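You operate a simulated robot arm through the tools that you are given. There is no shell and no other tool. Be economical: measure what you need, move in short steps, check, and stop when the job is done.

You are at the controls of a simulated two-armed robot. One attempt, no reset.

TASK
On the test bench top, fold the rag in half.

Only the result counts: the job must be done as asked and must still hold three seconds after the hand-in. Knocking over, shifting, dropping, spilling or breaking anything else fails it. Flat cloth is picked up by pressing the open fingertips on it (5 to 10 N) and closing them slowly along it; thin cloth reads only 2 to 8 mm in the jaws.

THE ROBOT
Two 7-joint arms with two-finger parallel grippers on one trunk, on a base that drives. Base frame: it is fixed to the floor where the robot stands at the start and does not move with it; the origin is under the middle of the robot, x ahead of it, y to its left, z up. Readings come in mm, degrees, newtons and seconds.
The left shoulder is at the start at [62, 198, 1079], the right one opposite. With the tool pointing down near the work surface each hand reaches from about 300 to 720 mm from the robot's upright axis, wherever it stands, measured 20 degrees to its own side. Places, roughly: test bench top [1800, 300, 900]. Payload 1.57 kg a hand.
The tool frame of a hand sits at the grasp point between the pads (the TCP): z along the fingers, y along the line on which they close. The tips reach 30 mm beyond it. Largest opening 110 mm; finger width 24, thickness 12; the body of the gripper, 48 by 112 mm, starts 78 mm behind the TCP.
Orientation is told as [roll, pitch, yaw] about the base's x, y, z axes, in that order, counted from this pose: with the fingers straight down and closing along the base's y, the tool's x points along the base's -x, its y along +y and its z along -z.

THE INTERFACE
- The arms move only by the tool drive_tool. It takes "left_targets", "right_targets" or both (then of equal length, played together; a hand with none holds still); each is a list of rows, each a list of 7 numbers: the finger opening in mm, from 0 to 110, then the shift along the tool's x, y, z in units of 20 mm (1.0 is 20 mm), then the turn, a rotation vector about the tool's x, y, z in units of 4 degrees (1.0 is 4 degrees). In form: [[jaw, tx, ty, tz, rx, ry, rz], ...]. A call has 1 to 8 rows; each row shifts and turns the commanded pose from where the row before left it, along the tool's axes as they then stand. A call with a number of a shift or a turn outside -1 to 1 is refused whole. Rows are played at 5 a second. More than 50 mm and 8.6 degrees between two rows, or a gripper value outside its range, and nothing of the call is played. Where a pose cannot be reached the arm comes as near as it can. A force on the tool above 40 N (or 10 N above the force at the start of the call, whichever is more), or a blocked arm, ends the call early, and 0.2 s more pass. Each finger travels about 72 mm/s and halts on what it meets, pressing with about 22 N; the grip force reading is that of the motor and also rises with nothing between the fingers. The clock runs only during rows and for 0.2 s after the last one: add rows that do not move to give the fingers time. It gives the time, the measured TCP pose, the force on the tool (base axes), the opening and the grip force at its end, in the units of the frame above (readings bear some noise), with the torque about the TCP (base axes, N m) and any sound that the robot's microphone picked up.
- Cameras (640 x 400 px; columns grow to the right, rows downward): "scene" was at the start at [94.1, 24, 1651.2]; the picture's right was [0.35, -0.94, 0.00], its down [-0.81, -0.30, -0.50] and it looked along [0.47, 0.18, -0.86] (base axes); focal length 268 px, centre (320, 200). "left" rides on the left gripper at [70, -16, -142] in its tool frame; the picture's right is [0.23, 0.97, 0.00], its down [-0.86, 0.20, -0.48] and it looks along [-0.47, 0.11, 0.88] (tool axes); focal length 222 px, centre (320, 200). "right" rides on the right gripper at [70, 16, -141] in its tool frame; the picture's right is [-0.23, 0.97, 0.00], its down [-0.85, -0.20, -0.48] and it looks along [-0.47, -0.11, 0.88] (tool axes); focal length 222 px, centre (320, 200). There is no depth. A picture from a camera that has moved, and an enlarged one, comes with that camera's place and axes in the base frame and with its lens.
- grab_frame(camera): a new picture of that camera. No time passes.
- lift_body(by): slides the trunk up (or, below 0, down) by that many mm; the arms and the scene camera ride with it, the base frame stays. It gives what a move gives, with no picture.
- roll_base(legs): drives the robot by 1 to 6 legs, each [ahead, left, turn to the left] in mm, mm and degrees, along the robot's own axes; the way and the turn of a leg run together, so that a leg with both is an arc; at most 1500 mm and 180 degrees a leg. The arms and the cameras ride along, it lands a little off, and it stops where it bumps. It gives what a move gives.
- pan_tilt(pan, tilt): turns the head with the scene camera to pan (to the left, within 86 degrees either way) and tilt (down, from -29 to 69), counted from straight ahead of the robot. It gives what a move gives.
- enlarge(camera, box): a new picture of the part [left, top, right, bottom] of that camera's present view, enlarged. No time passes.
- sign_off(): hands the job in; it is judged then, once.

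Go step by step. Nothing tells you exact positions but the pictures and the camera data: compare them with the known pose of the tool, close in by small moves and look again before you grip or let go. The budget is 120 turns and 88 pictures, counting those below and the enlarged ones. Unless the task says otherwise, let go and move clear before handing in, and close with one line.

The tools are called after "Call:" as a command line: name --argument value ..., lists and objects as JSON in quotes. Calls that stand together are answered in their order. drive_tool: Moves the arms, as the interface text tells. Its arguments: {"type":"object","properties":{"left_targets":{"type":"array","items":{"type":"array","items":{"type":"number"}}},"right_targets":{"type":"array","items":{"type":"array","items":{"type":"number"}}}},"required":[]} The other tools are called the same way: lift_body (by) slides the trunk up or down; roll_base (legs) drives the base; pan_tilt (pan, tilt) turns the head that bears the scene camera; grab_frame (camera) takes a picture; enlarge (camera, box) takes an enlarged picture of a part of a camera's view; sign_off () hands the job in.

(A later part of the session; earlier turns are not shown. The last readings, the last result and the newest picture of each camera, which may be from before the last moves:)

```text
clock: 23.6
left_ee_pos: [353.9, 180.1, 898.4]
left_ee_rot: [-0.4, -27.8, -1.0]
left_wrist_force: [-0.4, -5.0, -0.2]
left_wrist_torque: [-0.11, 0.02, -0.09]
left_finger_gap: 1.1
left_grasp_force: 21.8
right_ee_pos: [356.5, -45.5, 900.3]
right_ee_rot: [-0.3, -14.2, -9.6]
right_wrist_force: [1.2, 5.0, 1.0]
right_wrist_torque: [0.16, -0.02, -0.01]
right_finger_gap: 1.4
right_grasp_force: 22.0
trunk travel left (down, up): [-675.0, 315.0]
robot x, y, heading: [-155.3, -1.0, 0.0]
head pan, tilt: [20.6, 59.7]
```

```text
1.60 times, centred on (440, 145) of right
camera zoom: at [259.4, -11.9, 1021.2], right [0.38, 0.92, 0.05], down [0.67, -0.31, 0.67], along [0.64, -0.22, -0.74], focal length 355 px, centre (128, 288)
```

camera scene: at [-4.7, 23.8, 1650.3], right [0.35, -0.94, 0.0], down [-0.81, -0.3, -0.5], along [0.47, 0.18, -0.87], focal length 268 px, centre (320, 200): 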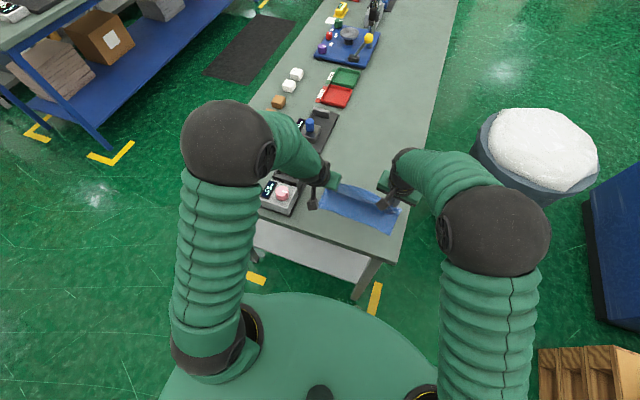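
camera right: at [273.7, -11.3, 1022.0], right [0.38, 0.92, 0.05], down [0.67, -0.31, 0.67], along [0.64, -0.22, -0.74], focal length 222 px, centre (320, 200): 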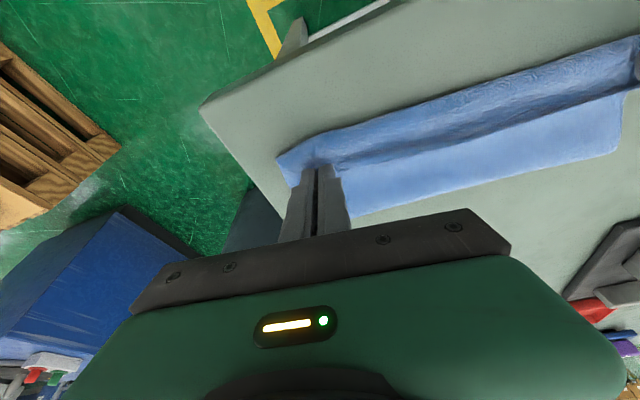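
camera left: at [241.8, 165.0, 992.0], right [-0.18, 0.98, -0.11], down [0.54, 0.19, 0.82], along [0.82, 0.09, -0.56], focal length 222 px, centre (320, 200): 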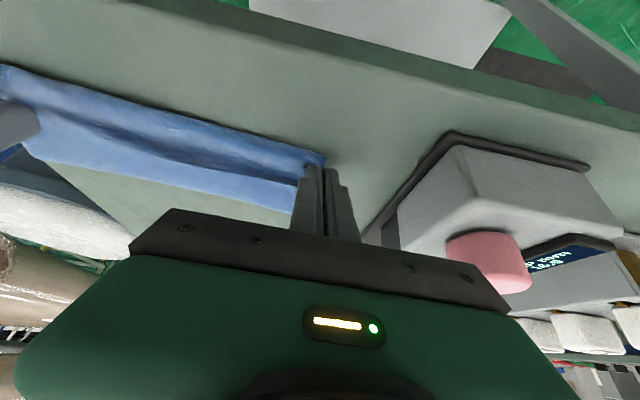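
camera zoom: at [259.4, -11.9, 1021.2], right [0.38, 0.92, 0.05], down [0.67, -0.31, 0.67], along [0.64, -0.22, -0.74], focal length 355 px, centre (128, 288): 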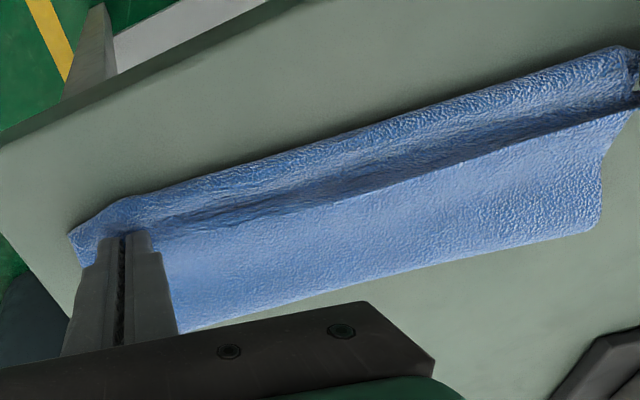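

The held edge still points forward over a small roll of the upper layer. Pulling about 18 mm farther and lowering should unroll it onto the near edge (x ≈ 348).

Call:
drive_tool --left_targets '[[0, 0.4, 0, -0.1, 0, 0, 0], [0, 0.4, 0, -0.1, 0, 0, 0], [0, 0.1, 0, 0.15, 0, 0, 0], [0, 0, 0, 0, 0, 0, 0]]' --right_targets '[[0, 0.4, -0.06, -0.05, 0, 0, 0], [0, 0.4, -0.06, -0.05, 0, 0, 0], [0, 0, 0, 0.2, 0, 0, 0], [0, 0, 0, 0, 0, 0, 0]]'

Call:
enlarge --camera "left" --box '[0, 40, 360, 265]'

Call:
enlarge --camera "right" --box '[240, 20, 640, 270]'

Call:
enlarge --camera "scene" --box '[240, 100, 440, 240]'

```text
clock: 24.6
left_ee_pos: [338.0, 180.0, 892.3]
left_ee_rot: [-0.3, -27.9, -1.0]
left_wrist_force: [-2.2, -10.7, 3.7]
left_wrist_torque: [-0.24, 0.06, -0.22]
left_finger_gap: 0.8
left_grasp_force: 21.9
right_ee_pos: [343.9, -51.1, 897.4]
right_ee_rot: [0.0, -14.5, -10.5]
right_wrist_force: [0.9, 8.1, 1.3]
right_wrist_torque: [0.23, -0.01, -0.06]
right_finger_gap: 1.7
right_grasp_force: 21.7
trunk travel left (down, up): [-675.0, 315.0]
robot x, y, heading: [-153.0, -1.7, 0.1]
head pan, tilt: [20.6, 59.7]
```

```text
1.78 times, centred on (180, 152) of left
camera zoom: at [210.4, 165.5, 985.3], right [-0.18, 0.98, -0.11], down [0.54, 0.19, 0.82], along [0.82, 0.09, -0.56], focal length 395 px, centre (569, 284)
```

zoom: 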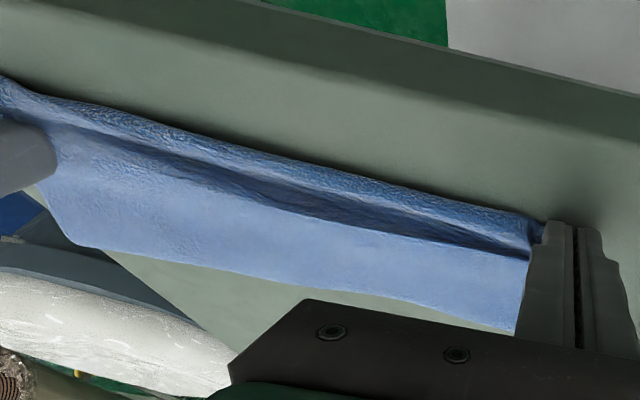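

```text
1.60 times, centred on (440, 145) of right
camera zoom: at [246.3, -16.3, 1017.4], right [0.39, 0.92, 0.06], down [0.66, -0.33, 0.68], along [0.64, -0.23, -0.74], focal length 355 px, centre (128, 288)
```

zoom: 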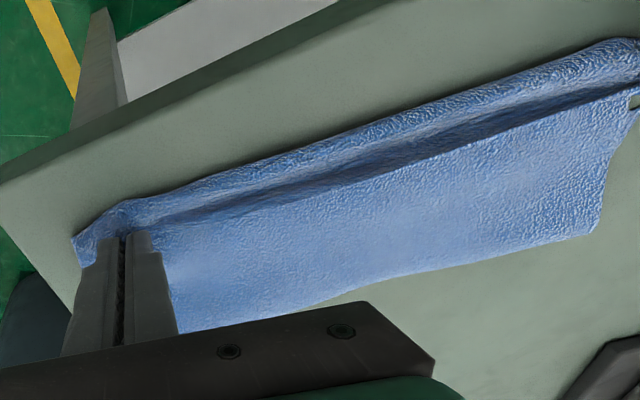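

```text
2.86 times, centred on (340, 170) of scene
camera zoom: at [-61.7, 22.6, 1651.4], right [0.35, -0.94, 0.0], down [-0.81, -0.3, -0.5], along [0.47, 0.18, -0.86], focal length 766 px, centre (263, 286)
```

zoom: 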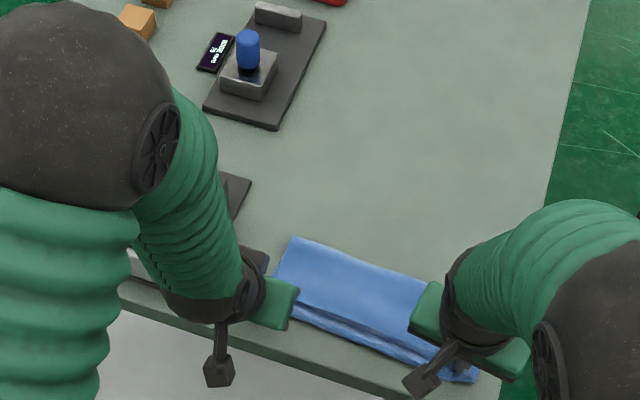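

Pulling now only slides the whole rag, which is folded with its fold at x ≈ 448 and its near edge at x ≈ 338. I release and see how the edge settles.

Call:
drive_tool --left_targets '[[5, 0, -0.1, 0, 0, 0, 0], [12, 0, -0.1, 0, 0, 0, 0], [20, 0, 0, 0, 0, 0, 0], [20, 0, 0, 0, 0, 0, 0], [20, 0, 0, -0.6, 0, 0, 0], [20, 0, 0, -1, 0, 0, 0], [20, 0, 0, -1, 0, 0, 0], [20, 0, 0, -1, 0, 0, 0]]' --right_targets '[[5, 0, 0.1, 0, 0, 0, 0], [12, 0, 0, 0, 0, 0, 0], [20, 0, 0, 0, 0, 0, 0], [20, 0, 0, 0, 0, 0, 0], [20, 0, 0, -0.6, 0, 0, 0], [20, 0, 0, -1, 0, 0, 0], [20, 0, 0, -1, 0, 0, 0], [20, 0, 0, -1, 0, 0, 0]]'

Call:
grab_frame --camera "left"

Call:
grab_frame --camera "right"

Call:
enlarge --camera "scene" --box '[240, 100, 440, 240]'

```text
clock: 26.6
left_ee_pos: [304.2, 177.5, 956.6]
left_ee_rot: [-0.3, -27.9, -1.0]
left_wrist_force: [0.4, 0.8, 0.2]
left_wrist_torque: [-0.03, 0.02, 0.03]
left_finger_gap: 20.0
left_grasp_force: 0.1
right_ee_pos: [334.3, -83.7, 959.3]
right_ee_rot: [-1.3, -13.7, -14.9]
right_wrist_force: [-0.5, -0.2, -0.2]
right_wrist_torque: [0.01, 0.02, -0.01]
right_finger_gap: 19.9
right_grasp_force: 0.0
trunk travel left (down, up): [-675.0, 315.0]
robot x, y, heading: [-155.9, -3.6, -0.1]
head pan, tilt: [20.6, 59.7]
stopped in row 8 (right hand): the arm was blocked; the commanded pose is now the measured one
```

```text
50 pictures are left
camera left: at [176.5, 163.8, 1049.6], right [-0.18, 0.98, -0.11], down [0.54, 0.19, 0.82], along [0.82, 0.09, -0.56], focal length 222 px, centre (320, 200)
```

left: 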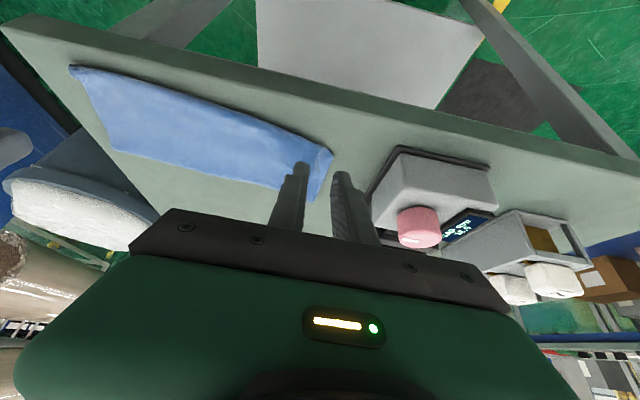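

```text
49 pictures are left
camera right: at [241.4, -39.2, 1080.1], right [0.47, 0.88, 0.03], down [0.64, -0.36, 0.67], along [0.61, -0.29, -0.74], focal length 222 px, centre (320, 200)
```

right: 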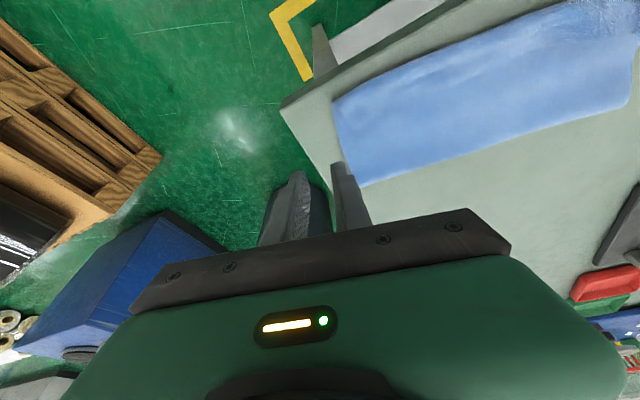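

```text
2.86 times, centred on (340, 170) of scene
camera zoom: at [-60.3, 23.7, 1652.1], right [0.35, -0.94, 0.0], down [-0.81, -0.3, -0.5], along [0.47, 0.18, -0.86], focal length 766 px, centre (263, 286)
```

zoom: 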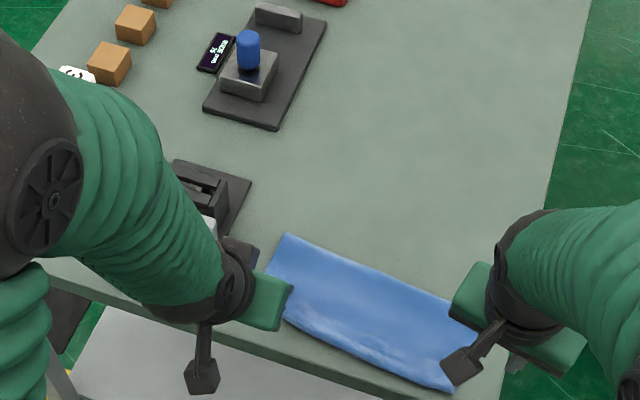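

The rag relaxed flat and folded. I lift clear and inspect it.

Call:
lift_body --by 150

Call:
roll_base --legs '[[-150, 0, 0]]'

Call:
pan_tilt --pan 5 --tilt 55

Call:
grab_frame --camera "scene"

Call:
grab_frame --camera "left"

```text
clock: 28.4
left_ee_pos: [304.6, 177.5, 1105.1]
left_ee_rot: [-0.3, -27.9, -1.0]
left_wrist_force: [0.7, 0.2, 0.1]
left_wrist_torque: [0.04, 0.0, -0.01]
left_finger_gap: 20.3
left_grasp_force: 0.1
right_ee_pos: [332.5, -77.5, 1108.7]
right_ee_rot: [-1.1, -13.8, -14.1]
right_wrist_force: [-0.9, -1.3, -0.1]
right_wrist_torque: [0.02, 0.01, 0.0]
right_finger_gap: 19.9
right_grasp_force: 0.0
trunk travel left (down, up): [-825.0, 165.0]
robot x, y, heading: [-159.0, -0.8, 0.1]
head pan, tilt: [20.6, 59.7]
```

```text
clock: 29.8
left_ee_pos: [156.4, 178.6, 1103.9]
left_ee_rot: [-0.3, -27.8, -1.0]
left_wrist_force: [0.7, 0.4, 0.3]
left_wrist_torque: [0.04, 0.03, 0.01]
left_finger_gap: 20.0
left_grasp_force: 0.0
right_ee_pos: [185.1, -78.0, 1107.1]
right_ee_rot: [-1.3, -13.6, -14.1]
right_wrist_force: [0.0, -0.2, -0.2]
right_wrist_torque: [-0.02, -0.02, -0.02]
right_finger_gap: 19.8
right_grasp_force: 0.0
trunk travel left (down, up): [-825.0, 165.0]
robot x, y, heading: [-306.1, 0.5, 0.0]
head pan, tilt: [20.6, 59.7]
```

```text
clock: 30.5
left_ee_pos: [151.7, 176.8, 1105.5]
left_ee_rot: [-0.3, -28.0, -1.0]
left_wrist_force: [0.4, 0.3, 0.2]
left_wrist_torque: [0.03, 0.03, 0.0]
left_finger_gap: 20.2
left_grasp_force: 0.1
right_ee_pos: [180.1, -77.5, 1110.2]
right_ee_rot: [-1.1, -13.8, -14.0]
right_wrist_force: [0.8, -0.6, 0.5]
right_wrist_torque: [-0.02, 0.03, 0.02]
right_finger_gap: 20.0
right_grasp_force: 0.1
trunk travel left (down, up): [-825.0, 165.0]
robot x, y, heading: [-308.6, -2.9, -0.1]
head pan, tilt: [5.0, 55.0]
```

```text
47 pictures are left
camera scene: at [-201.4, 6.7, 1806.8], right [0.09, -1.0, 0.0], down [-0.82, -0.07, -0.57], along [0.57, 0.05, -0.82], focal length 268 px, centre (320, 200)
```

scene: 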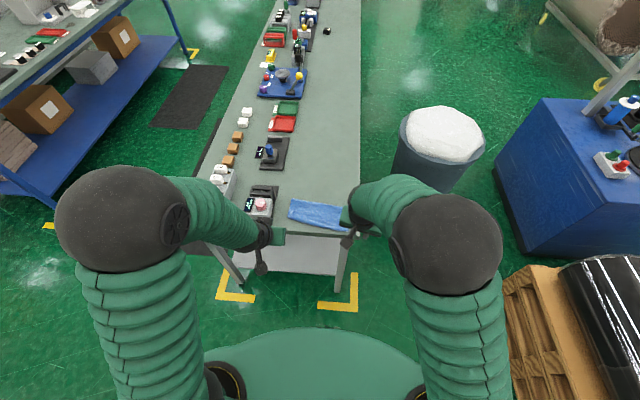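

```text
46 pictures are left
camera left: at [23.7, 164.3, 1199.1], right [-0.18, 0.98, -0.11], down [0.53, 0.19, 0.82], along [0.83, 0.09, -0.56], focal length 222 px, centre (320, 200)
```

left: 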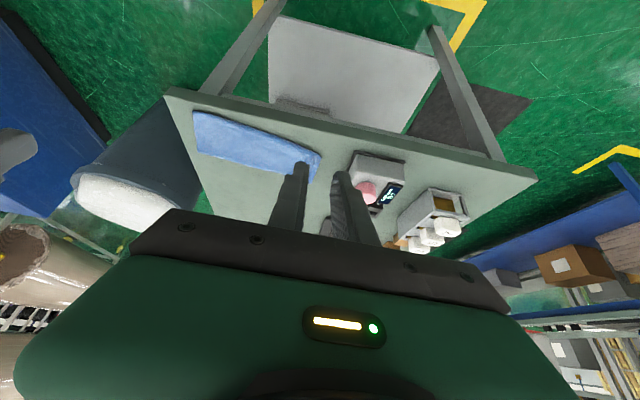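

Call:
enlarge --camera "scene" --box '[200, 150, 380, 260]'

Call:
enlarge --camera "left" --box '[160, 80, 480, 280]'

Call:
enlarge --camera "right" --box '[240, 0, 640, 250]'

```text
3.56 times, centred on (290, 205) of scene
camera zoom: at [-201.4, 6.7, 1806.8], right [0.09, -1.0, 0.0], down [-0.82, -0.07, -0.57], along [0.57, 0.05, -0.82], focal length 954 px, centre (427, 182)
```

zoom: 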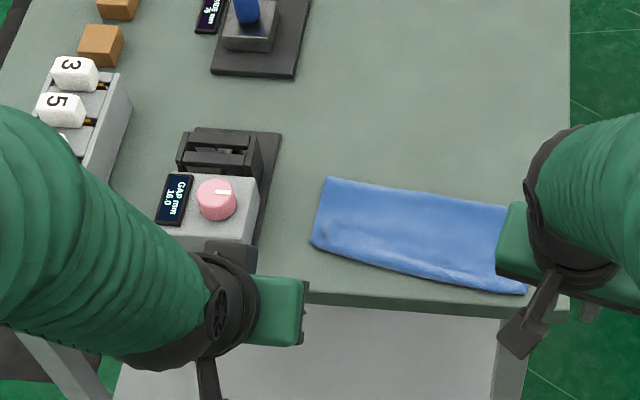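

```text
2.00 times, centred on (320, 180) of left
camera zoom: at [23.7, 164.3, 1199.1], right [-0.18, 0.98, -0.11], down [0.53, 0.19, 0.82], along [0.83, 0.09, -0.56], focal length 444 px, centre (320, 240)
```

zoom: 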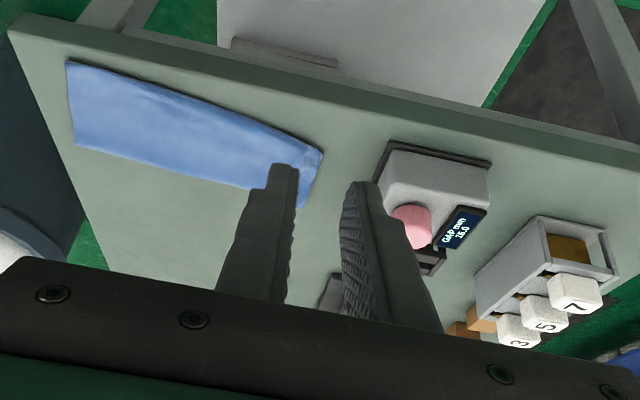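

```text
1.60 times, centred on (440, 125) of right
camera zoom: at [87.0, -34.7, 1230.3], right [0.46, 0.89, 0.04], down [0.65, -0.36, 0.67], along [0.61, -0.28, -0.74], focal length 355 px, centre (128, 320)
```

zoom: 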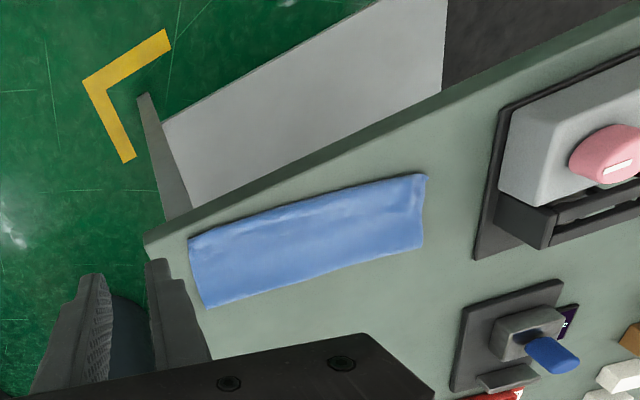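

The rag is a ~105 × 255 strip. I check how well the upper edge lies on the lower one.

Call:
enlarge --camera "right" --box '[340, 90, 520, 200]'

Call:
enlarge --camera "scene" --box '[280, 190, 352, 240]'

Call:
enlarge --camera "left" --box '[180, 95, 340, 195]'

```text
3.56 times, centred on (430, 145) of right
camera zoom: at [87.0, -34.7, 1230.3], right [0.46, 0.89, 0.04], down [0.65, -0.36, 0.67], along [0.61, -0.28, -0.74], focal length 790 px, centre (-71, 396)
```

zoom: 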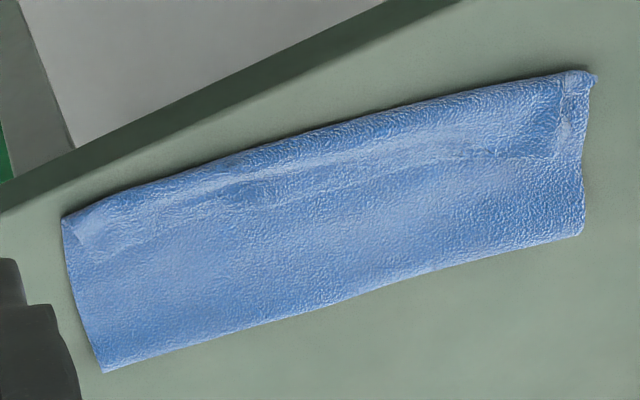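

```text
8.00 times, centred on (316, 215) of scene
camera zoom: at [-201.4, 6.7, 1806.8], right [0.09, -1.0, 0.0], down [-0.82, -0.07, -0.57], along [0.57, 0.05, -0.82], focal length 2146 px, centre (352, 80)
```

zoom: 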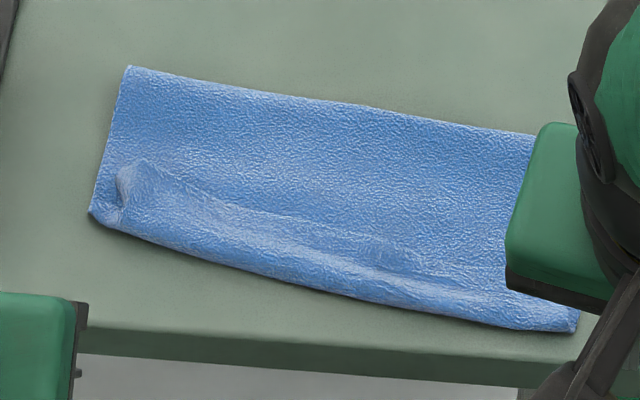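

```text
4.00 times, centred on (260, 145) of left
camera zoom: at [23.7, 164.3, 1199.1], right [-0.18, 0.98, -0.11], down [0.53, 0.19, 0.82], along [0.83, 0.09, -0.56], focal length 888 px, centre (560, 420)
```

zoom: 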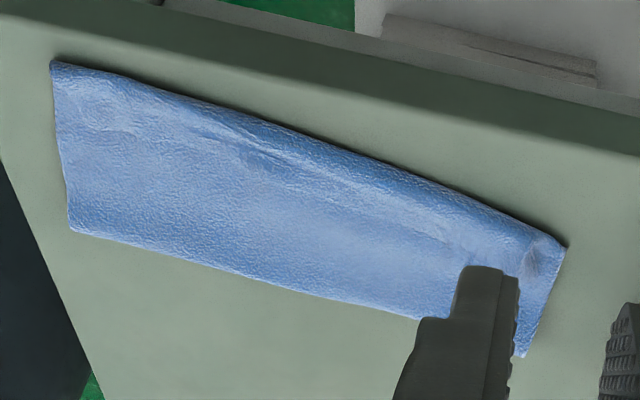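

There may be a flap at the near edge, with the upper edge turned back on itself. I move the right hand aside and zoom in to judge it.

Call:
drive_tool --right_targets '[[20, 0, -1, 0, 0, 0, 0], [20, 0, -1, 0, 0, 0, 0], [20, 0, -1, 0, 0, 0, 0], [20, 0, -1, 0, 0, 0, 0], [20, 0, -1, 0, 0, 0, 0], [20, 0, -1, 0, 0, 0, 0]]'

Call:
enlarge --camera "scene" --box '[284, 194, 322, 224]'

Call:
enlarge --camera "scene" --box '[316, 204, 354, 234]'

Call:
enlarge --camera "left" --box '[270, 130, 330, 180]'

```text
clock: 31.9
left_ee_pos: [151.1, 177.0, 1106.9]
left_ee_rot: [-0.2, -28.0, -1.0]
left_wrist_force: [0.0, -0.8, -0.7]
left_wrist_torque: [0.0, -0.02, -0.02]
left_finger_gap: 20.1
left_grasp_force: 0.0
right_ee_pos: [150.2, -196.6, 1112.0]
right_ee_rot: [-1.1, -13.7, -14.0]
right_wrist_force: [-0.3, -0.6, -0.1]
right_wrist_torque: [0.0, -0.04, -0.02]
right_finger_gap: 19.7
right_grasp_force: 0.1
trunk travel left (down, up): [-825.0, 165.0]
robot x, y, heading: [-306.1, 1.1, -0.1]
head pan, tilt: [5.0, 55.0]
```

```text
13.33 times, centred on (303, 209) of scene
camera zoom: at [-202.5, 4.4, 1806.9], right [0.09, -1.0, 0.0], down [-0.82, -0.07, -0.57], along [0.57, 0.05, -0.82], focal length 3576 px, centre (547, 80)
```

zoom: 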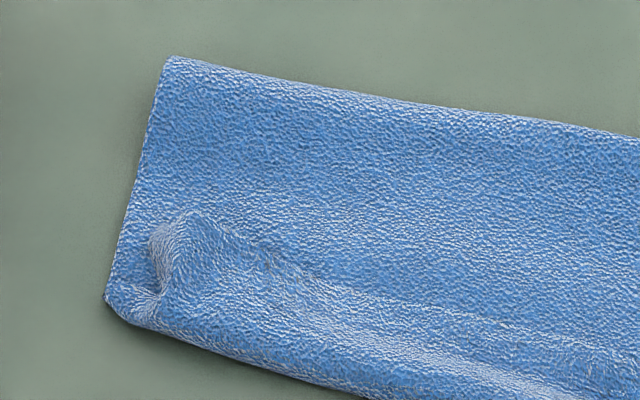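

```text
13.33 times, centred on (335, 219) of scene
camera zoom: at [-202.5, 4.4, 1806.9], right [0.09, -1.0, 0.0], down [-0.82, -0.07, -0.57], along [0.57, 0.05, -0.82], focal length 3576 px, centre (120, -53)
```

zoom: 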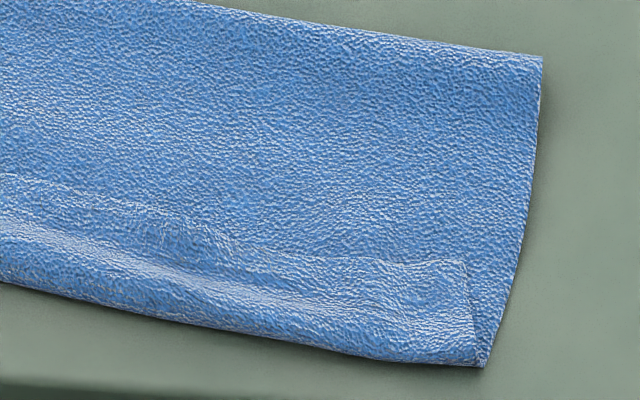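

```text
8.00 times, centred on (300, 155) of left
camera zoom: at [23.4, 162.8, 1199.4], right [-0.18, 0.98, -0.11], down [0.53, 0.19, 0.82], along [0.83, 0.09, -0.56], focal length 1777 px, centre (480, 560)
```

zoom: 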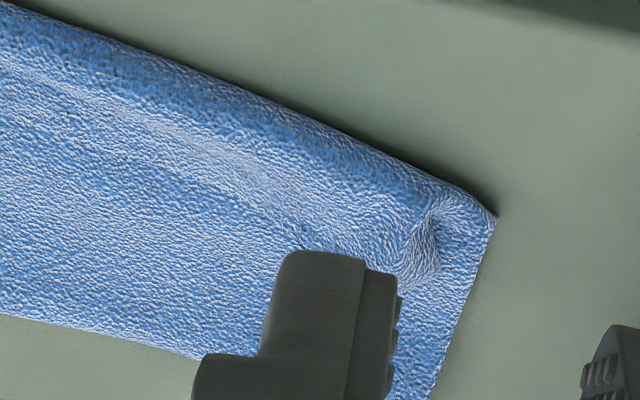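

A ~35 mm strip of the upper edge is turned back on top, so the fold isn't clean. I'll bring the robot back with the hands vertical, re-grip that edge and lay it out properly.

Call:
drive_tool --left_targets '[[30, 0, 0, 0, 0, 1, 0], [30, 0, 0, 0, 0, 1, 0], [30, 0, 0, 0, 0, 1, 0], [30, 0, 0, 0, 0, 1, 0], [30, 0, 0, 0, 0, 1, 0], [30, 0, 0, 0, 0, 1, 0], [30, 0, 0, 0, 0, 1, 0], [30, 0, 0, 0, 0, 0, -0.25]]' --right_targets '[[30, 0, 0, 0, 0, 0.85, 0], [30, 0, 0, 0, 0, 0.85, 0], [30, 0, 0, 0, 0, 0.85, 0], [30, 0, 0, 0, 0, 0.85, 0], [30, 0, 0, 0, 0, 0, -0.9], [30, 0, 0, 0, 0, 0, -0.9], [30, 0, 0, 0, 0, 0, -0.9], [30, 0, 0, 0, 0, 0, -0.8]]'

Call:
roll_base --legs '[[190, 0, 0]]'

```text
clock: 33.7
left_ee_pos: [151.9, 178.5, 1106.7]
left_ee_rot: [-0.2, 0.1, -0.1]
left_wrist_force: [0.7, -0.8, 0.1]
left_wrist_torque: [0.01, 0.01, 0.02]
left_finger_gap: 30.1
left_grasp_force: 0.0
right_ee_pos: [150.7, -195.2, 1111.3]
right_ee_rot: [-1.0, 0.1, -0.5]
right_wrist_force: [0.2, -1.1, -0.1]
right_wrist_torque: [-0.01, 0.04, 0.01]
right_finger_gap: 29.9
right_grasp_force: 0.2
trunk travel left (down, up): [-825.0, 165.0]
robot x, y, heading: [-307.9, 2.1, 0.0]
head pan, tilt: [5.0, 55.0]
```

```text
clock: 35.3
left_ee_pos: [337.1, 177.9, 1108.0]
left_ee_rot: [-0.2, -0.3, 0.0]
left_wrist_force: [-1.6, -0.8, 0.1]
left_wrist_torque: [0.02, 0.0, -0.03]
left_finger_gap: 30.3
left_grasp_force: 0.1
right_ee_pos: [336.9, -193.9, 1114.8]
right_ee_rot: [-1.1, -0.1, -0.4]
right_wrist_force: [0.4, -0.8, 0.6]
right_wrist_torque: [-0.05, -0.04, 0.01]
right_finger_gap: 30.1
right_grasp_force: 0.1
trunk travel left (down, up): [-825.0, 165.0]
robot x, y, heading: [-112.9, 1.5, 0.3]
head pan, tilt: [5.0, 55.0]
```

Call:
lift_body --by -75

Call:
drive_tool --right_targets '[[30, 0, 1, 0, 0, 0, 0], [30, 0, 1, 0, 0, 0, 0], [30, 0, 1, 0, 0, 0, 0], [30, 0, 1, 0, 0, 0, 0], [30, 0, 1, 0, 0, 0, 0], [30, 0, 1, 0, 0, 0, 0], [30, 0, 1, 0, 0, 0, 0], [30, 0, 1, 0, 0, 0, 0]]' --left_targets '[[30, -0.3, -0.1, 0, 0, 0, 0], [30, -0.3, -0.1, 0, 0, 0, 0], [30, -0.3, -0.1, 0, 0, 0, 0], [30, -0.3, -0.1, 0, 0, 0, 0], [30, -0.3, -0.1, 0, 0, 0, 0], [30, -0.3, -0.1, 0, 0, 0, 0], [30, -0.3, -0.1, 0, 0, 0, 0], [30, 0, 0, 0, 0, 0, 0]]'

Call:
grab_frame --camera "left"

Call:
grab_frame --camera "right"

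```text
clock: 36.4
left_ee_pos: [338.8, 179.0, 1031.8]
left_ee_rot: [-0.3, 0.0, 0.0]
left_wrist_force: [-0.7, -0.5, 0.0]
left_wrist_torque: [-0.04, -0.03, 0.0]
left_finger_gap: 29.9
left_grasp_force: 0.1
right_ee_pos: [338.5, -194.7, 1038.8]
right_ee_rot: [-1.1, -0.1, -0.3]
right_wrist_force: [0.1, -0.7, -0.2]
right_wrist_torque: [0.01, -0.05, 0.03]
right_finger_gap: 30.1
right_grasp_force: 0.1
trunk travel left (down, up): [-750.0, 240.0]
robot x, y, heading: [-117.1, 0.7, -0.1]
head pan, tilt: [5.0, 55.0]
```

```text
clock: 38.2
left_ee_pos: [380.8, 164.2, 1031.9]
left_ee_rot: [-0.3, -0.1, 0.1]
left_wrist_force: [0.7, 0.7, -0.5]
left_wrist_torque: [0.01, -0.03, 0.02]
left_finger_gap: 29.9
left_grasp_force: 0.1
right_ee_pos: [339.3, -32.5, 1035.6]
right_ee_rot: [-1.2, 0.0, -0.2]
right_wrist_force: [0.7, 1.1, -0.8]
right_wrist_torque: [0.0, 0.01, 0.01]
right_finger_gap: 29.8
right_grasp_force: 0.0
trunk travel left (down, up): [-750.0, 240.0]
robot x, y, heading: [-114.7, 1.3, 0.2]
head pan, tilt: [5.0, 55.0]
```

```text
36 pictures are left
camera left: at [311.9, 149.2, 1173.9], right [-0.23, 0.97, -0.01], down [0.85, 0.2, 0.48], along [0.47, 0.1, -0.88], focal length 222 px, centre (320, 200)
```

left: 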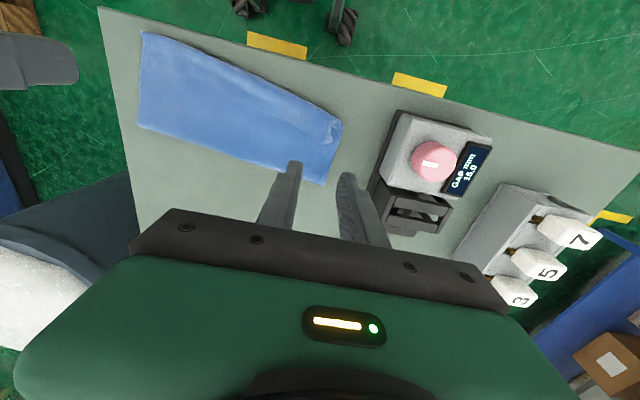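

```text
35 pictures are left
camera right: at [269.7, -12.8, 1176.3], right [0.23, 0.97, -0.02], down [0.85, -0.19, 0.48], along [0.46, -0.13, -0.88], focal length 222 px, centre (320, 200)
```

right: 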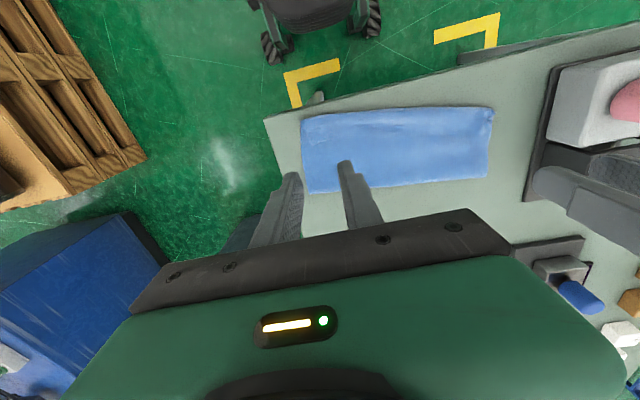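

Call:
enlarge --camera "left" --box '[270, 80, 370, 180]'

Call:
enlarge --camera "right" --box '[280, 90, 520, 210]'

```text
4.00 times, centred on (320, 130) of left
camera zoom: at [311.9, 149.2, 1173.9], right [-0.23, 0.97, -0.01], down [0.85, 0.2, 0.48], along [0.47, 0.1, -0.88], focal length 888 px, centre (320, 480)
```

zoom: 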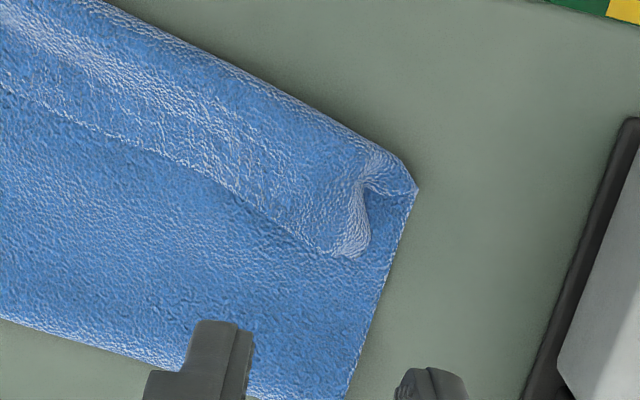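

```text
2.67 times, centred on (400, 150) of right
camera zoom: at [269.7, -12.8, 1176.3], right [0.23, 0.97, -0.02], down [0.85, -0.19, 0.48], along [0.46, -0.13, -0.88], focal length 592 px, centre (107, 333)
```

zoom: 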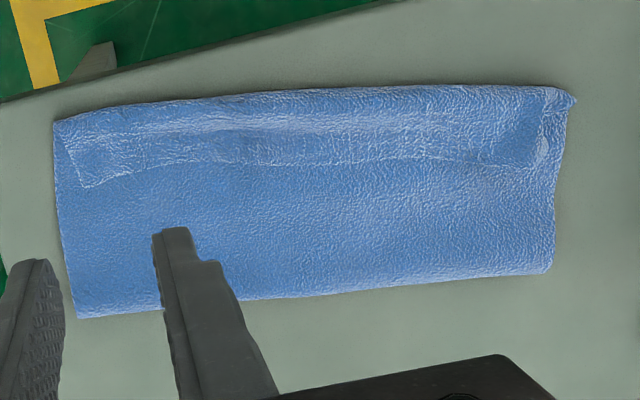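

The turned-back edge is clear: corner A is at [388,173] and corner B at [345,−47]. I lower both hands over that strip, just inside the corners.

Call:
drive_tool --left_targets '[[30, 0.3, -0.7, 1, 0, 0, 0], [30, 0, 0, 1, 0, 0, 0], [30, 0, 0, 1, 0, 0, 0], [30, 0, 0, 1, 0, 0, 0], [30, 0, 0, 1, 0, 0, 0], [30, 0, 0, 1, 0, 0, 0], [30, 0, 0, 0, 0, 0, 0]]' --right_targets '[[30, -0.1, 0.25, 1, -0.3, 0, 0], [30, 0, 0, 1, 0, 0, 0], [30, 0, 0, 1, 0, 0, 0], [30, 0, 0, 1, 0, 0, 0], [30, 0, 0, 1, 0, 0, 0], [30, 0, 0, 1, 0, 0, 0], [30, 0, 0, 0.1, 0, 0, 0]]'

Call:
enlarge --camera "left" --box '[220, 80, 380, 200]'

Call:
enlarge --camera "right" --box '[240, 80, 400, 200]'

```text
clock: 39.8
left_ee_pos: [375.2, 150.0, 911.9]
left_ee_rot: [-0.3, -0.1, 0.0]
left_wrist_force: [0.4, -0.3, -0.1]
left_wrist_torque: [-0.02, 0.01, 0.01]
left_finger_gap: 30.0
left_grasp_force: 0.0
right_ee_pos: [341.4, -27.6, 913.2]
right_ee_rot: [0.1, 0.0, -0.3]
right_wrist_force: [-0.6, 0.2, -0.2]
right_wrist_torque: [-0.06, 0.0, -0.01]
right_finger_gap: 29.9
right_grasp_force: 0.0
trunk travel left (down, up): [-750.0, 240.0]
robot x, y, heading: [-116.4, -0.5, 0.1]
head pan, tilt: [5.0, 55.0]
```

```text
3.33 times, centred on (300, 140) of left
camera zoom: at [305.8, 133.8, 1054.0], right [-0.23, 0.97, -0.01], down [0.85, 0.2, 0.48], along [0.47, 0.1, -0.88], focal length 740 px, centre (387, 400)
```

zoom: 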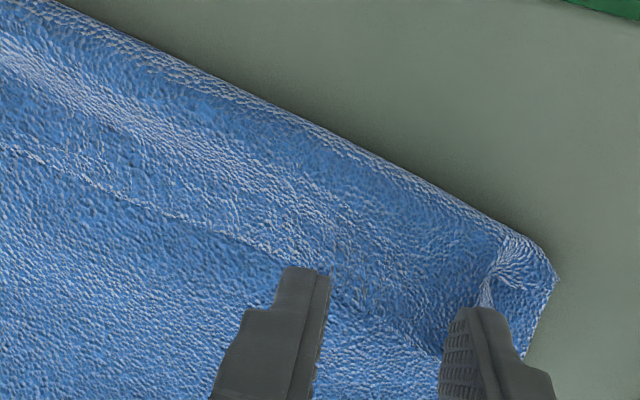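

```text
3.33 times, centred on (320, 140) of right
camera zoom: at [272.2, -11.9, 1054.4], right [0.23, 0.97, 0.0], down [0.85, -0.2, 0.48], along [0.47, -0.11, -0.88], focal length 740 px, centre (320, 400)
```

zoom: 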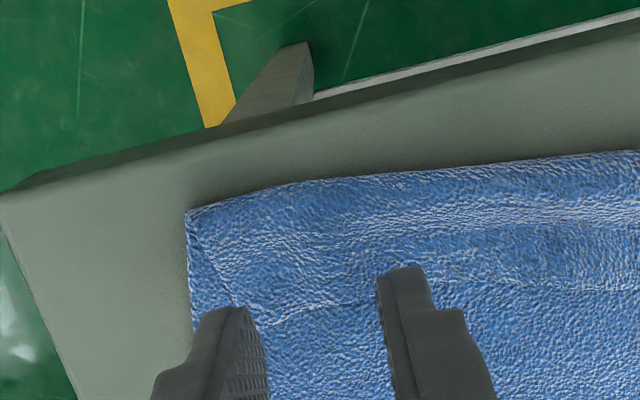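

Call:
drive_tool --left_targets '[[30, 0, 0, 0.4, 0, 0, 0], [30, 0, 0, 0.25, 0, 0, 0], [30, 0, 0, 0.1, 0, 0, 0], [30, 0, 0, 0, 0, 0, 0]]' --right_targets '[[30, 0, 0, 0.4, 0, 0, 0], [30, 0, 0, 0.25, 0, 0, 0], [30, 0, 0, 0.1, 0, 0, 0], [30, 0, 0, 0, 0, 0, 0]]'

```text
clock: 40.8
left_ee_pos: [376.0, 150.1, 897.3]
left_ee_rot: [-0.4, -0.1, 0.0]
left_wrist_force: [-0.4, -0.4, -0.2]
left_wrist_torque: [-0.01, 0.0, -0.03]
left_finger_gap: 30.1
left_grasp_force: 0.2
right_ee_pos: [341.4, -28.4, 896.8]
right_ee_rot: [0.1, 0.0, -0.2]
right_wrist_force: [-0.6, 0.7, 0.4]
right_wrist_torque: [0.01, 0.01, 0.0]
right_finger_gap: 30.1
right_grasp_force: 0.1
trunk travel left (down, up): [-750.0, 240.0]
robot x, y, heading: [-115.4, 0.6, 0.3]
head pan, tilt: [5.0, 55.0]
```

Call:
drive_tool --left_targets '[[30, 0, 0, 0.1, 0, 0, 0], [30, 0, 0, 0.05, 0, 0, 0], [30, 0, 0, 0, 0, 0, 0]]' --right_targets '[[30, 0, 0, 0.1, 0, 0, 0], [30, 0, 0, 0.05, 0, 0, 0], [30, 0, 0, 0, 0, 0, 0]]'

```text
clock: 41.6
left_ee_pos: [375.8, 148.9, 893.1]
left_ee_rot: [-0.3, -0.1, 0.0]
left_wrist_force: [0.9, 0.2, 1.5]
left_wrist_torque: [0.03, 0.0, 0.01]
left_finger_gap: 30.1
left_grasp_force: 0.0
right_ee_pos: [341.5, -28.5, 894.7]
right_ee_rot: [0.0, 0.0, -0.3]
right_wrist_force: [0.2, -0.2, 0.6]
right_wrist_torque: [0.0, 0.02, -0.03]
right_finger_gap: 29.7
right_grasp_force: 0.0
trunk travel left (down, up): [-750.0, 240.0]
robot x, y, heading: [-120.6, 0.8, 0.1]
head pan, tilt: [5.0, 55.0]
```

Call:
drive_tool --left_targets '[[30, 0, 0, 0.05, 0, 0, 0], [30, 0, 0, 0, 0, 0, 0]]' --right_targets '[[30, 0, 0, 0.06, 0, 0, 0], [30, 0, 0, 0, 0, 0, 0]]'

```text
clock: 42.2
left_ee_pos: [375.3, 148.9, 893.0]
left_ee_rot: [-0.4, -0.1, 0.0]
left_wrist_force: [0.5, 0.4, 2.7]
left_wrist_torque: [0.07, -0.02, 0.04]
left_finger_gap: 30.3
left_grasp_force: 0.5
right_ee_pos: [340.9, -28.2, 893.4]
right_ee_rot: [0.0, 0.0, -0.2]
right_wrist_force: [-0.5, -0.9, 0.2]
right_wrist_torque: [-0.01, -0.05, -0.02]
right_finger_gap: 30.1
right_grasp_force: 0.1
trunk travel left (down, up): [-750.0, 240.0]
robot x, y, heading: [-115.0, -1.6, -0.2]
head pan, tilt: [5.0, 55.0]
```

Call:
drive_tool --left_targets '[[30, 0, 0, 0.04, 0, 0, 0], [30, 0, 0, 0, 0, 0, 0]]' --right_targets '[[30, 0, 0, 0.07, 0, 0, 0], [30, 0, 0, 0.03, 0, 0, 0]]'

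```text
clock: 42.8
left_ee_pos: [375.1, 149.7, 892.5]
left_ee_rot: [-0.3, -0.2, 0.0]
left_wrist_force: [1.5, 0.3, 4.5]
left_wrist_torque: [0.08, 0.01, -0.06]
left_finger_gap: 30.3
left_grasp_force: 0.3
right_ee_pos: [342.2, -28.2, 891.4]
right_ee_rot: [0.0, -0.1, -0.3]
right_wrist_force: [-1.2, -0.7, 8.5]
right_wrist_torque: [-0.1, 0.05, -0.01]
right_finger_gap: 30.2
right_grasp_force: 0.0
trunk travel left (down, up): [-750.0, 240.0]
robot x, y, heading: [-116.7, 0.0, 0.1]
head pan, tilt: [5.0, 55.0]
```

Contact forces are good, at 4.5 and 8.5 N. I close slowly.

Call:
drive_tool --left_targets '[[28, 0, 0, 0.02, 0, 0, 0], [25, 0, 0, 0, 0, 0, 0], [22, 0, 0, 0, 0, 0, 0], [19, 0, 0, 0, 0, 0, 0], [16, 0, 0, 0, 0, 0, 0], [13, 0, 0, 0, 0, 0, 0]]' --right_targets '[[28, 0, 0, 0, 0, 0, 0], [25, 0, 0, 0, 0, 0, 0], [22, 0, 0, 0, 0, 0, 0], [19, 0, 0, 0, 0, 0, 0], [16, 0, 0, 0, 0, 0, 0], [13, 0, 0, 0, 0, 0, 0]]'

Call:
enlarge --camera "left" --box '[220, 80, 380, 200]'

Call:
enlarge --camera "right" --box '[240, 80, 400, 200]'

```text
clock: 44.2
left_ee_pos: [373.8, 150.0, 892.4]
left_ee_rot: [-0.3, -0.2, -0.1]
left_wrist_force: [0.5, -1.9, 10.7]
left_wrist_torque: [0.1, 0.01, -0.01]
left_finger_gap: 11.2
left_grasp_force: 0.0
right_ee_pos: [341.5, -29.2, 892.5]
right_ee_rot: [0.2, -0.1, -0.3]
right_wrist_force: [1.1, 0.9, 9.3]
right_wrist_torque: [-0.05, 0.02, 0.03]
right_finger_gap: 13.7
right_grasp_force: 0.2
trunk travel left (down, up): [-750.0, 240.0]
robot x, y, heading: [-118.2, -0.2, 0.4]
head pan, tilt: [5.0, 55.0]
```

```text
3.33 times, centred on (300, 140) of left
camera zoom: at [304.7, 133.4, 1034.6], right [-0.23, 0.97, -0.01], down [0.85, 0.2, 0.48], along [0.47, 0.1, -0.88], focal length 740 px, centre (387, 400)
```

zoom: 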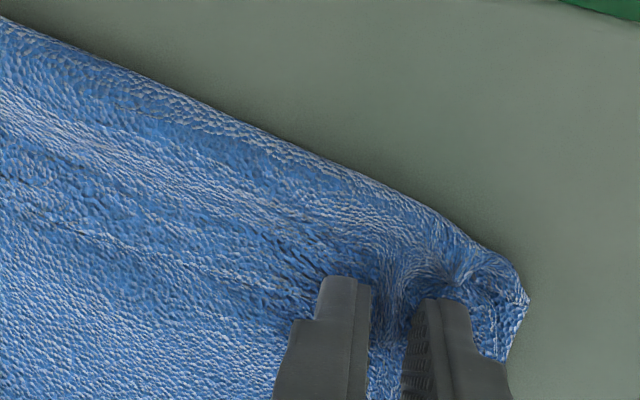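

```text
3.33 times, centred on (320, 140) of right
camera zoom: at [271.3, -12.3, 1033.7], right [0.23, 0.97, 0.0], down [0.85, -0.2, 0.48], along [0.47, -0.11, -0.88], focal length 740 px, centre (320, 400)
```

zoom: 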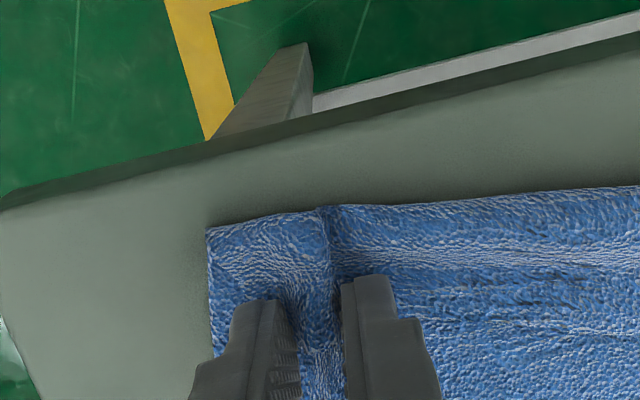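

Call:
drive_tool --left_targets '[[10, 0, 0, 0, 0, 0, 0], [7, 0, 0, 0, 0, 0, 0], [4, 0, 0, 0, 0, 0, 0], [0, 0, 0, 0, 0, 0, 0], [0, 0, 0, 0, 0, 0, 0]]' --right_targets '[[10, 0, 0, 0, 0, 0, 0], [7, 0, 0, 0, 0, 0, 0], [4, 0, 0, 0, 0, 0, 0], [0, 0, 0, 0, 0, 0, 0], [0, 0, 0, 0, 0, 0, 0]]'

Call:
drive_tool --left_targets '[[0, 0, 0, -0.5, 0, 0, 0], [0, 0, 0, -0.75, 0, 0, 0], [0, 0, 0, -0.75, 0, 0, 0]]' --right_targets '[[0, 0, 0, -0.5, 0, 0, 0], [0, 0, 0, -0.75, 0, 0, 0], [0, 0, 0, -0.75, 0, 0, 0]]'

Call:
grab_frame --camera "left"

Call:
grab_frame --camera "right"

```text
clock: 45.4
left_ee_pos: [374.5, 149.5, 893.3]
left_ee_rot: [-0.3, -0.1, -0.1]
left_wrist_force: [-0.5, -2.0, 10.0]
left_wrist_torque: [-0.03, 0.04, 0.0]
left_finger_gap: 2.2
left_grasp_force: 21.6
right_ee_pos: [341.0, -28.7, 892.0]
right_ee_rot: [0.0, -0.1, -0.2]
right_wrist_force: [1.1, 2.0, 10.4]
right_wrist_torque: [0.02, 0.08, -0.02]
right_finger_gap: 7.2
right_grasp_force: 21.8
trunk travel left (down, up): [-750.0, 240.0]
robot x, y, heading: [-117.1, 0.6, -0.0]
head pan, tilt: [5.0, 55.0]
```

```text
clock: 46.2
left_ee_pos: [374.2, 149.7, 931.7]
left_ee_rot: [-0.3, 0.0, 0.0]
left_wrist_force: [-0.5, -4.7, 0.2]
left_wrist_torque: [-0.13, 0.0, 0.04]
left_finger_gap: 2.0
left_grasp_force: 21.6
right_ee_pos: [341.6, -29.9, 932.0]
right_ee_rot: [0.0, 0.0, -0.4]
right_wrist_force: [0.6, 4.4, -0.4]
right_wrist_torque: [0.13, -0.02, -0.02]
right_finger_gap: 6.8
right_grasp_force: 21.9
trunk travel left (down, up): [-750.0, 240.0]
robot x, y, heading: [-117.7, 1.9, 0.4]
head pan, tilt: [5.0, 55.0]
```

```text
28 pictures are left
camera left: at [304.7, 133.8, 1073.9], right [-0.23, 0.97, 0.0], down [0.85, 0.2, 0.48], along [0.47, 0.1, -0.88], focal length 222 px, centre (320, 200)
```

left: 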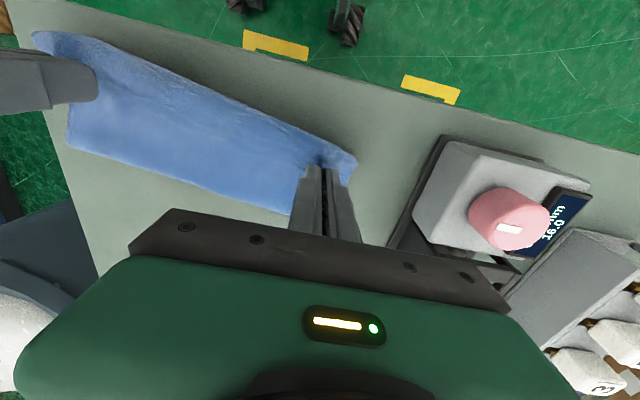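

```text
27 pictures are left
camera right: at [271.3, -12.3, 1073.5], right [0.23, 0.97, 0.0], down [0.85, -0.2, 0.48], along [0.47, -0.11, -0.88], focal length 222 px, centre (320, 200)
```

right: 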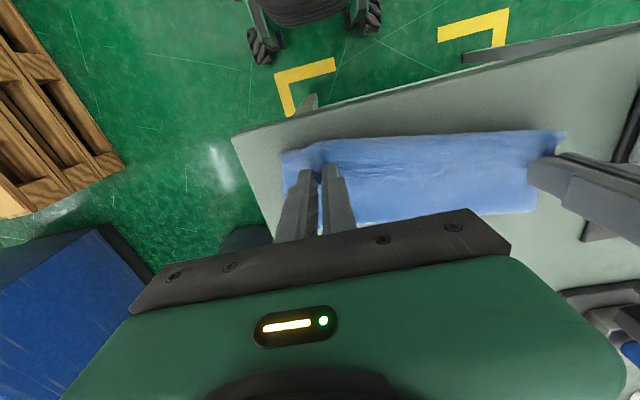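

The edge lifted about 40 mm. I raise it further and carry it forward over the middle, so the near part lies flat and the fold moves to the rag's centre.

Call:
drive_tool --left_targets '[[0, -0.4, -0.1, -0.9, 0, 0, 0], [0, -0.8, -0.1, -0.8, 0, 0, 0], [0, -0.9, 0, -0.6, 0, 0, 0], [0, -0.9, 0, -0.4, 0, 0, 0], [0, -0.9, 0, -0.3, 0, 0, 0], [0, 0, 0, 0, 0, 0, 0]]' --right_targets '[[0, -0.6, 0.1, -0.9, 0, 0, 0], [0, -0.9, 0.1, -0.8, 0, 0, 0], [0, -1, 0, -0.6, 0, 0, 0], [0, -1, 0, -0.4, 0, 0, 0], [0, -1, 0, -0.3, 0, 0, 0], [0, 0, 0, 0, 0, 0, 0]]'

Call:
enlarge --camera "scene" --box '[220, 120, 420, 260]'

Call:
grab_frame --camera "right"

Call:
grab_frame --camera "left"

```text
clock: 47.6
left_ee_pos: [452.6, 146.5, 991.9]
left_ee_rot: [-0.3, 0.0, 0.0]
left_wrist_force: [0.9, 0.1, 0.1]
left_wrist_torque: [0.0, -0.01, -0.01]
left_finger_gap: 2.2
left_grasp_force: 22.5
right_ee_pos: [432.2, -26.7, 991.1]
right_ee_rot: [0.0, -0.1, -0.3]
right_wrist_force: [-0.5, -0.1, -0.3]
right_wrist_torque: [-0.01, 0.01, 0.02]
right_finger_gap: 6.5
right_grasp_force: 22.0
trunk travel left (down, up): [-750.0, 240.0]
robot x, y, heading: [-115.7, -2.6, 0.3]
head pan, tilt: [5.0, 55.0]
```

```text
2.86 times, centred on (320, 190) of scene
camera zoom: at [-11.4, 6.8, 1731.7], right [0.09, -1.0, 0.0], down [-0.82, -0.07, -0.57], along [0.57, 0.05, -0.82], focal length 766 px, centre (320, 229)
```

zoom: 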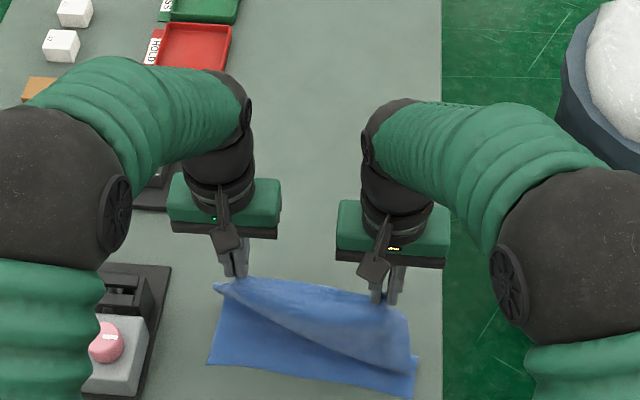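

```text
25 pictures are left
camera right: at [362.7, -9.6, 1133.3], right [0.23, 0.97, 0.0], down [0.85, -0.2, 0.48], along [0.47, -0.11, -0.88], focal length 222 px, centre (320, 200)
```

right: 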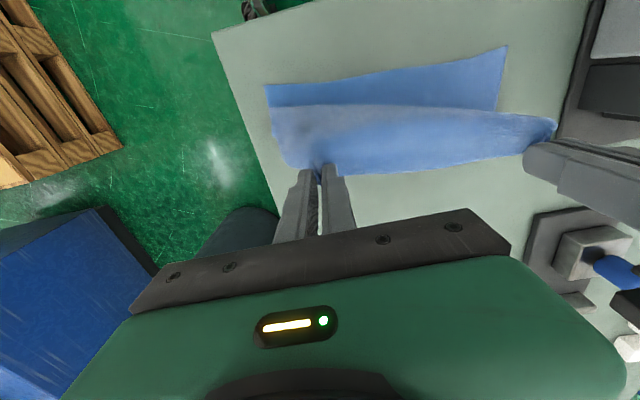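

```text
24 pictures are left
camera left: at [383.4, 130.4, 1134.0], right [-0.23, 0.97, -0.01], down [0.85, 0.2, 0.48], along [0.47, 0.1, -0.88], focal length 222 px, centre (320, 200)
```

left: 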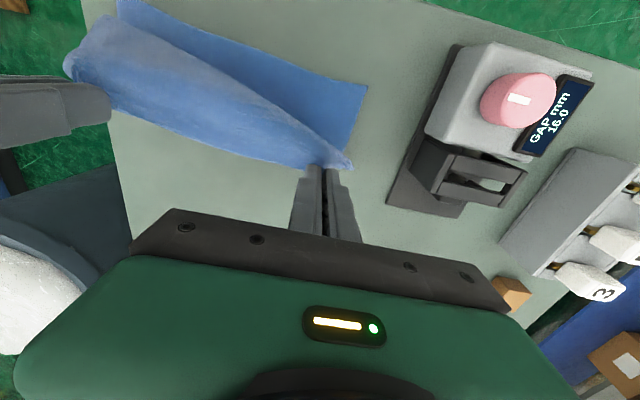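

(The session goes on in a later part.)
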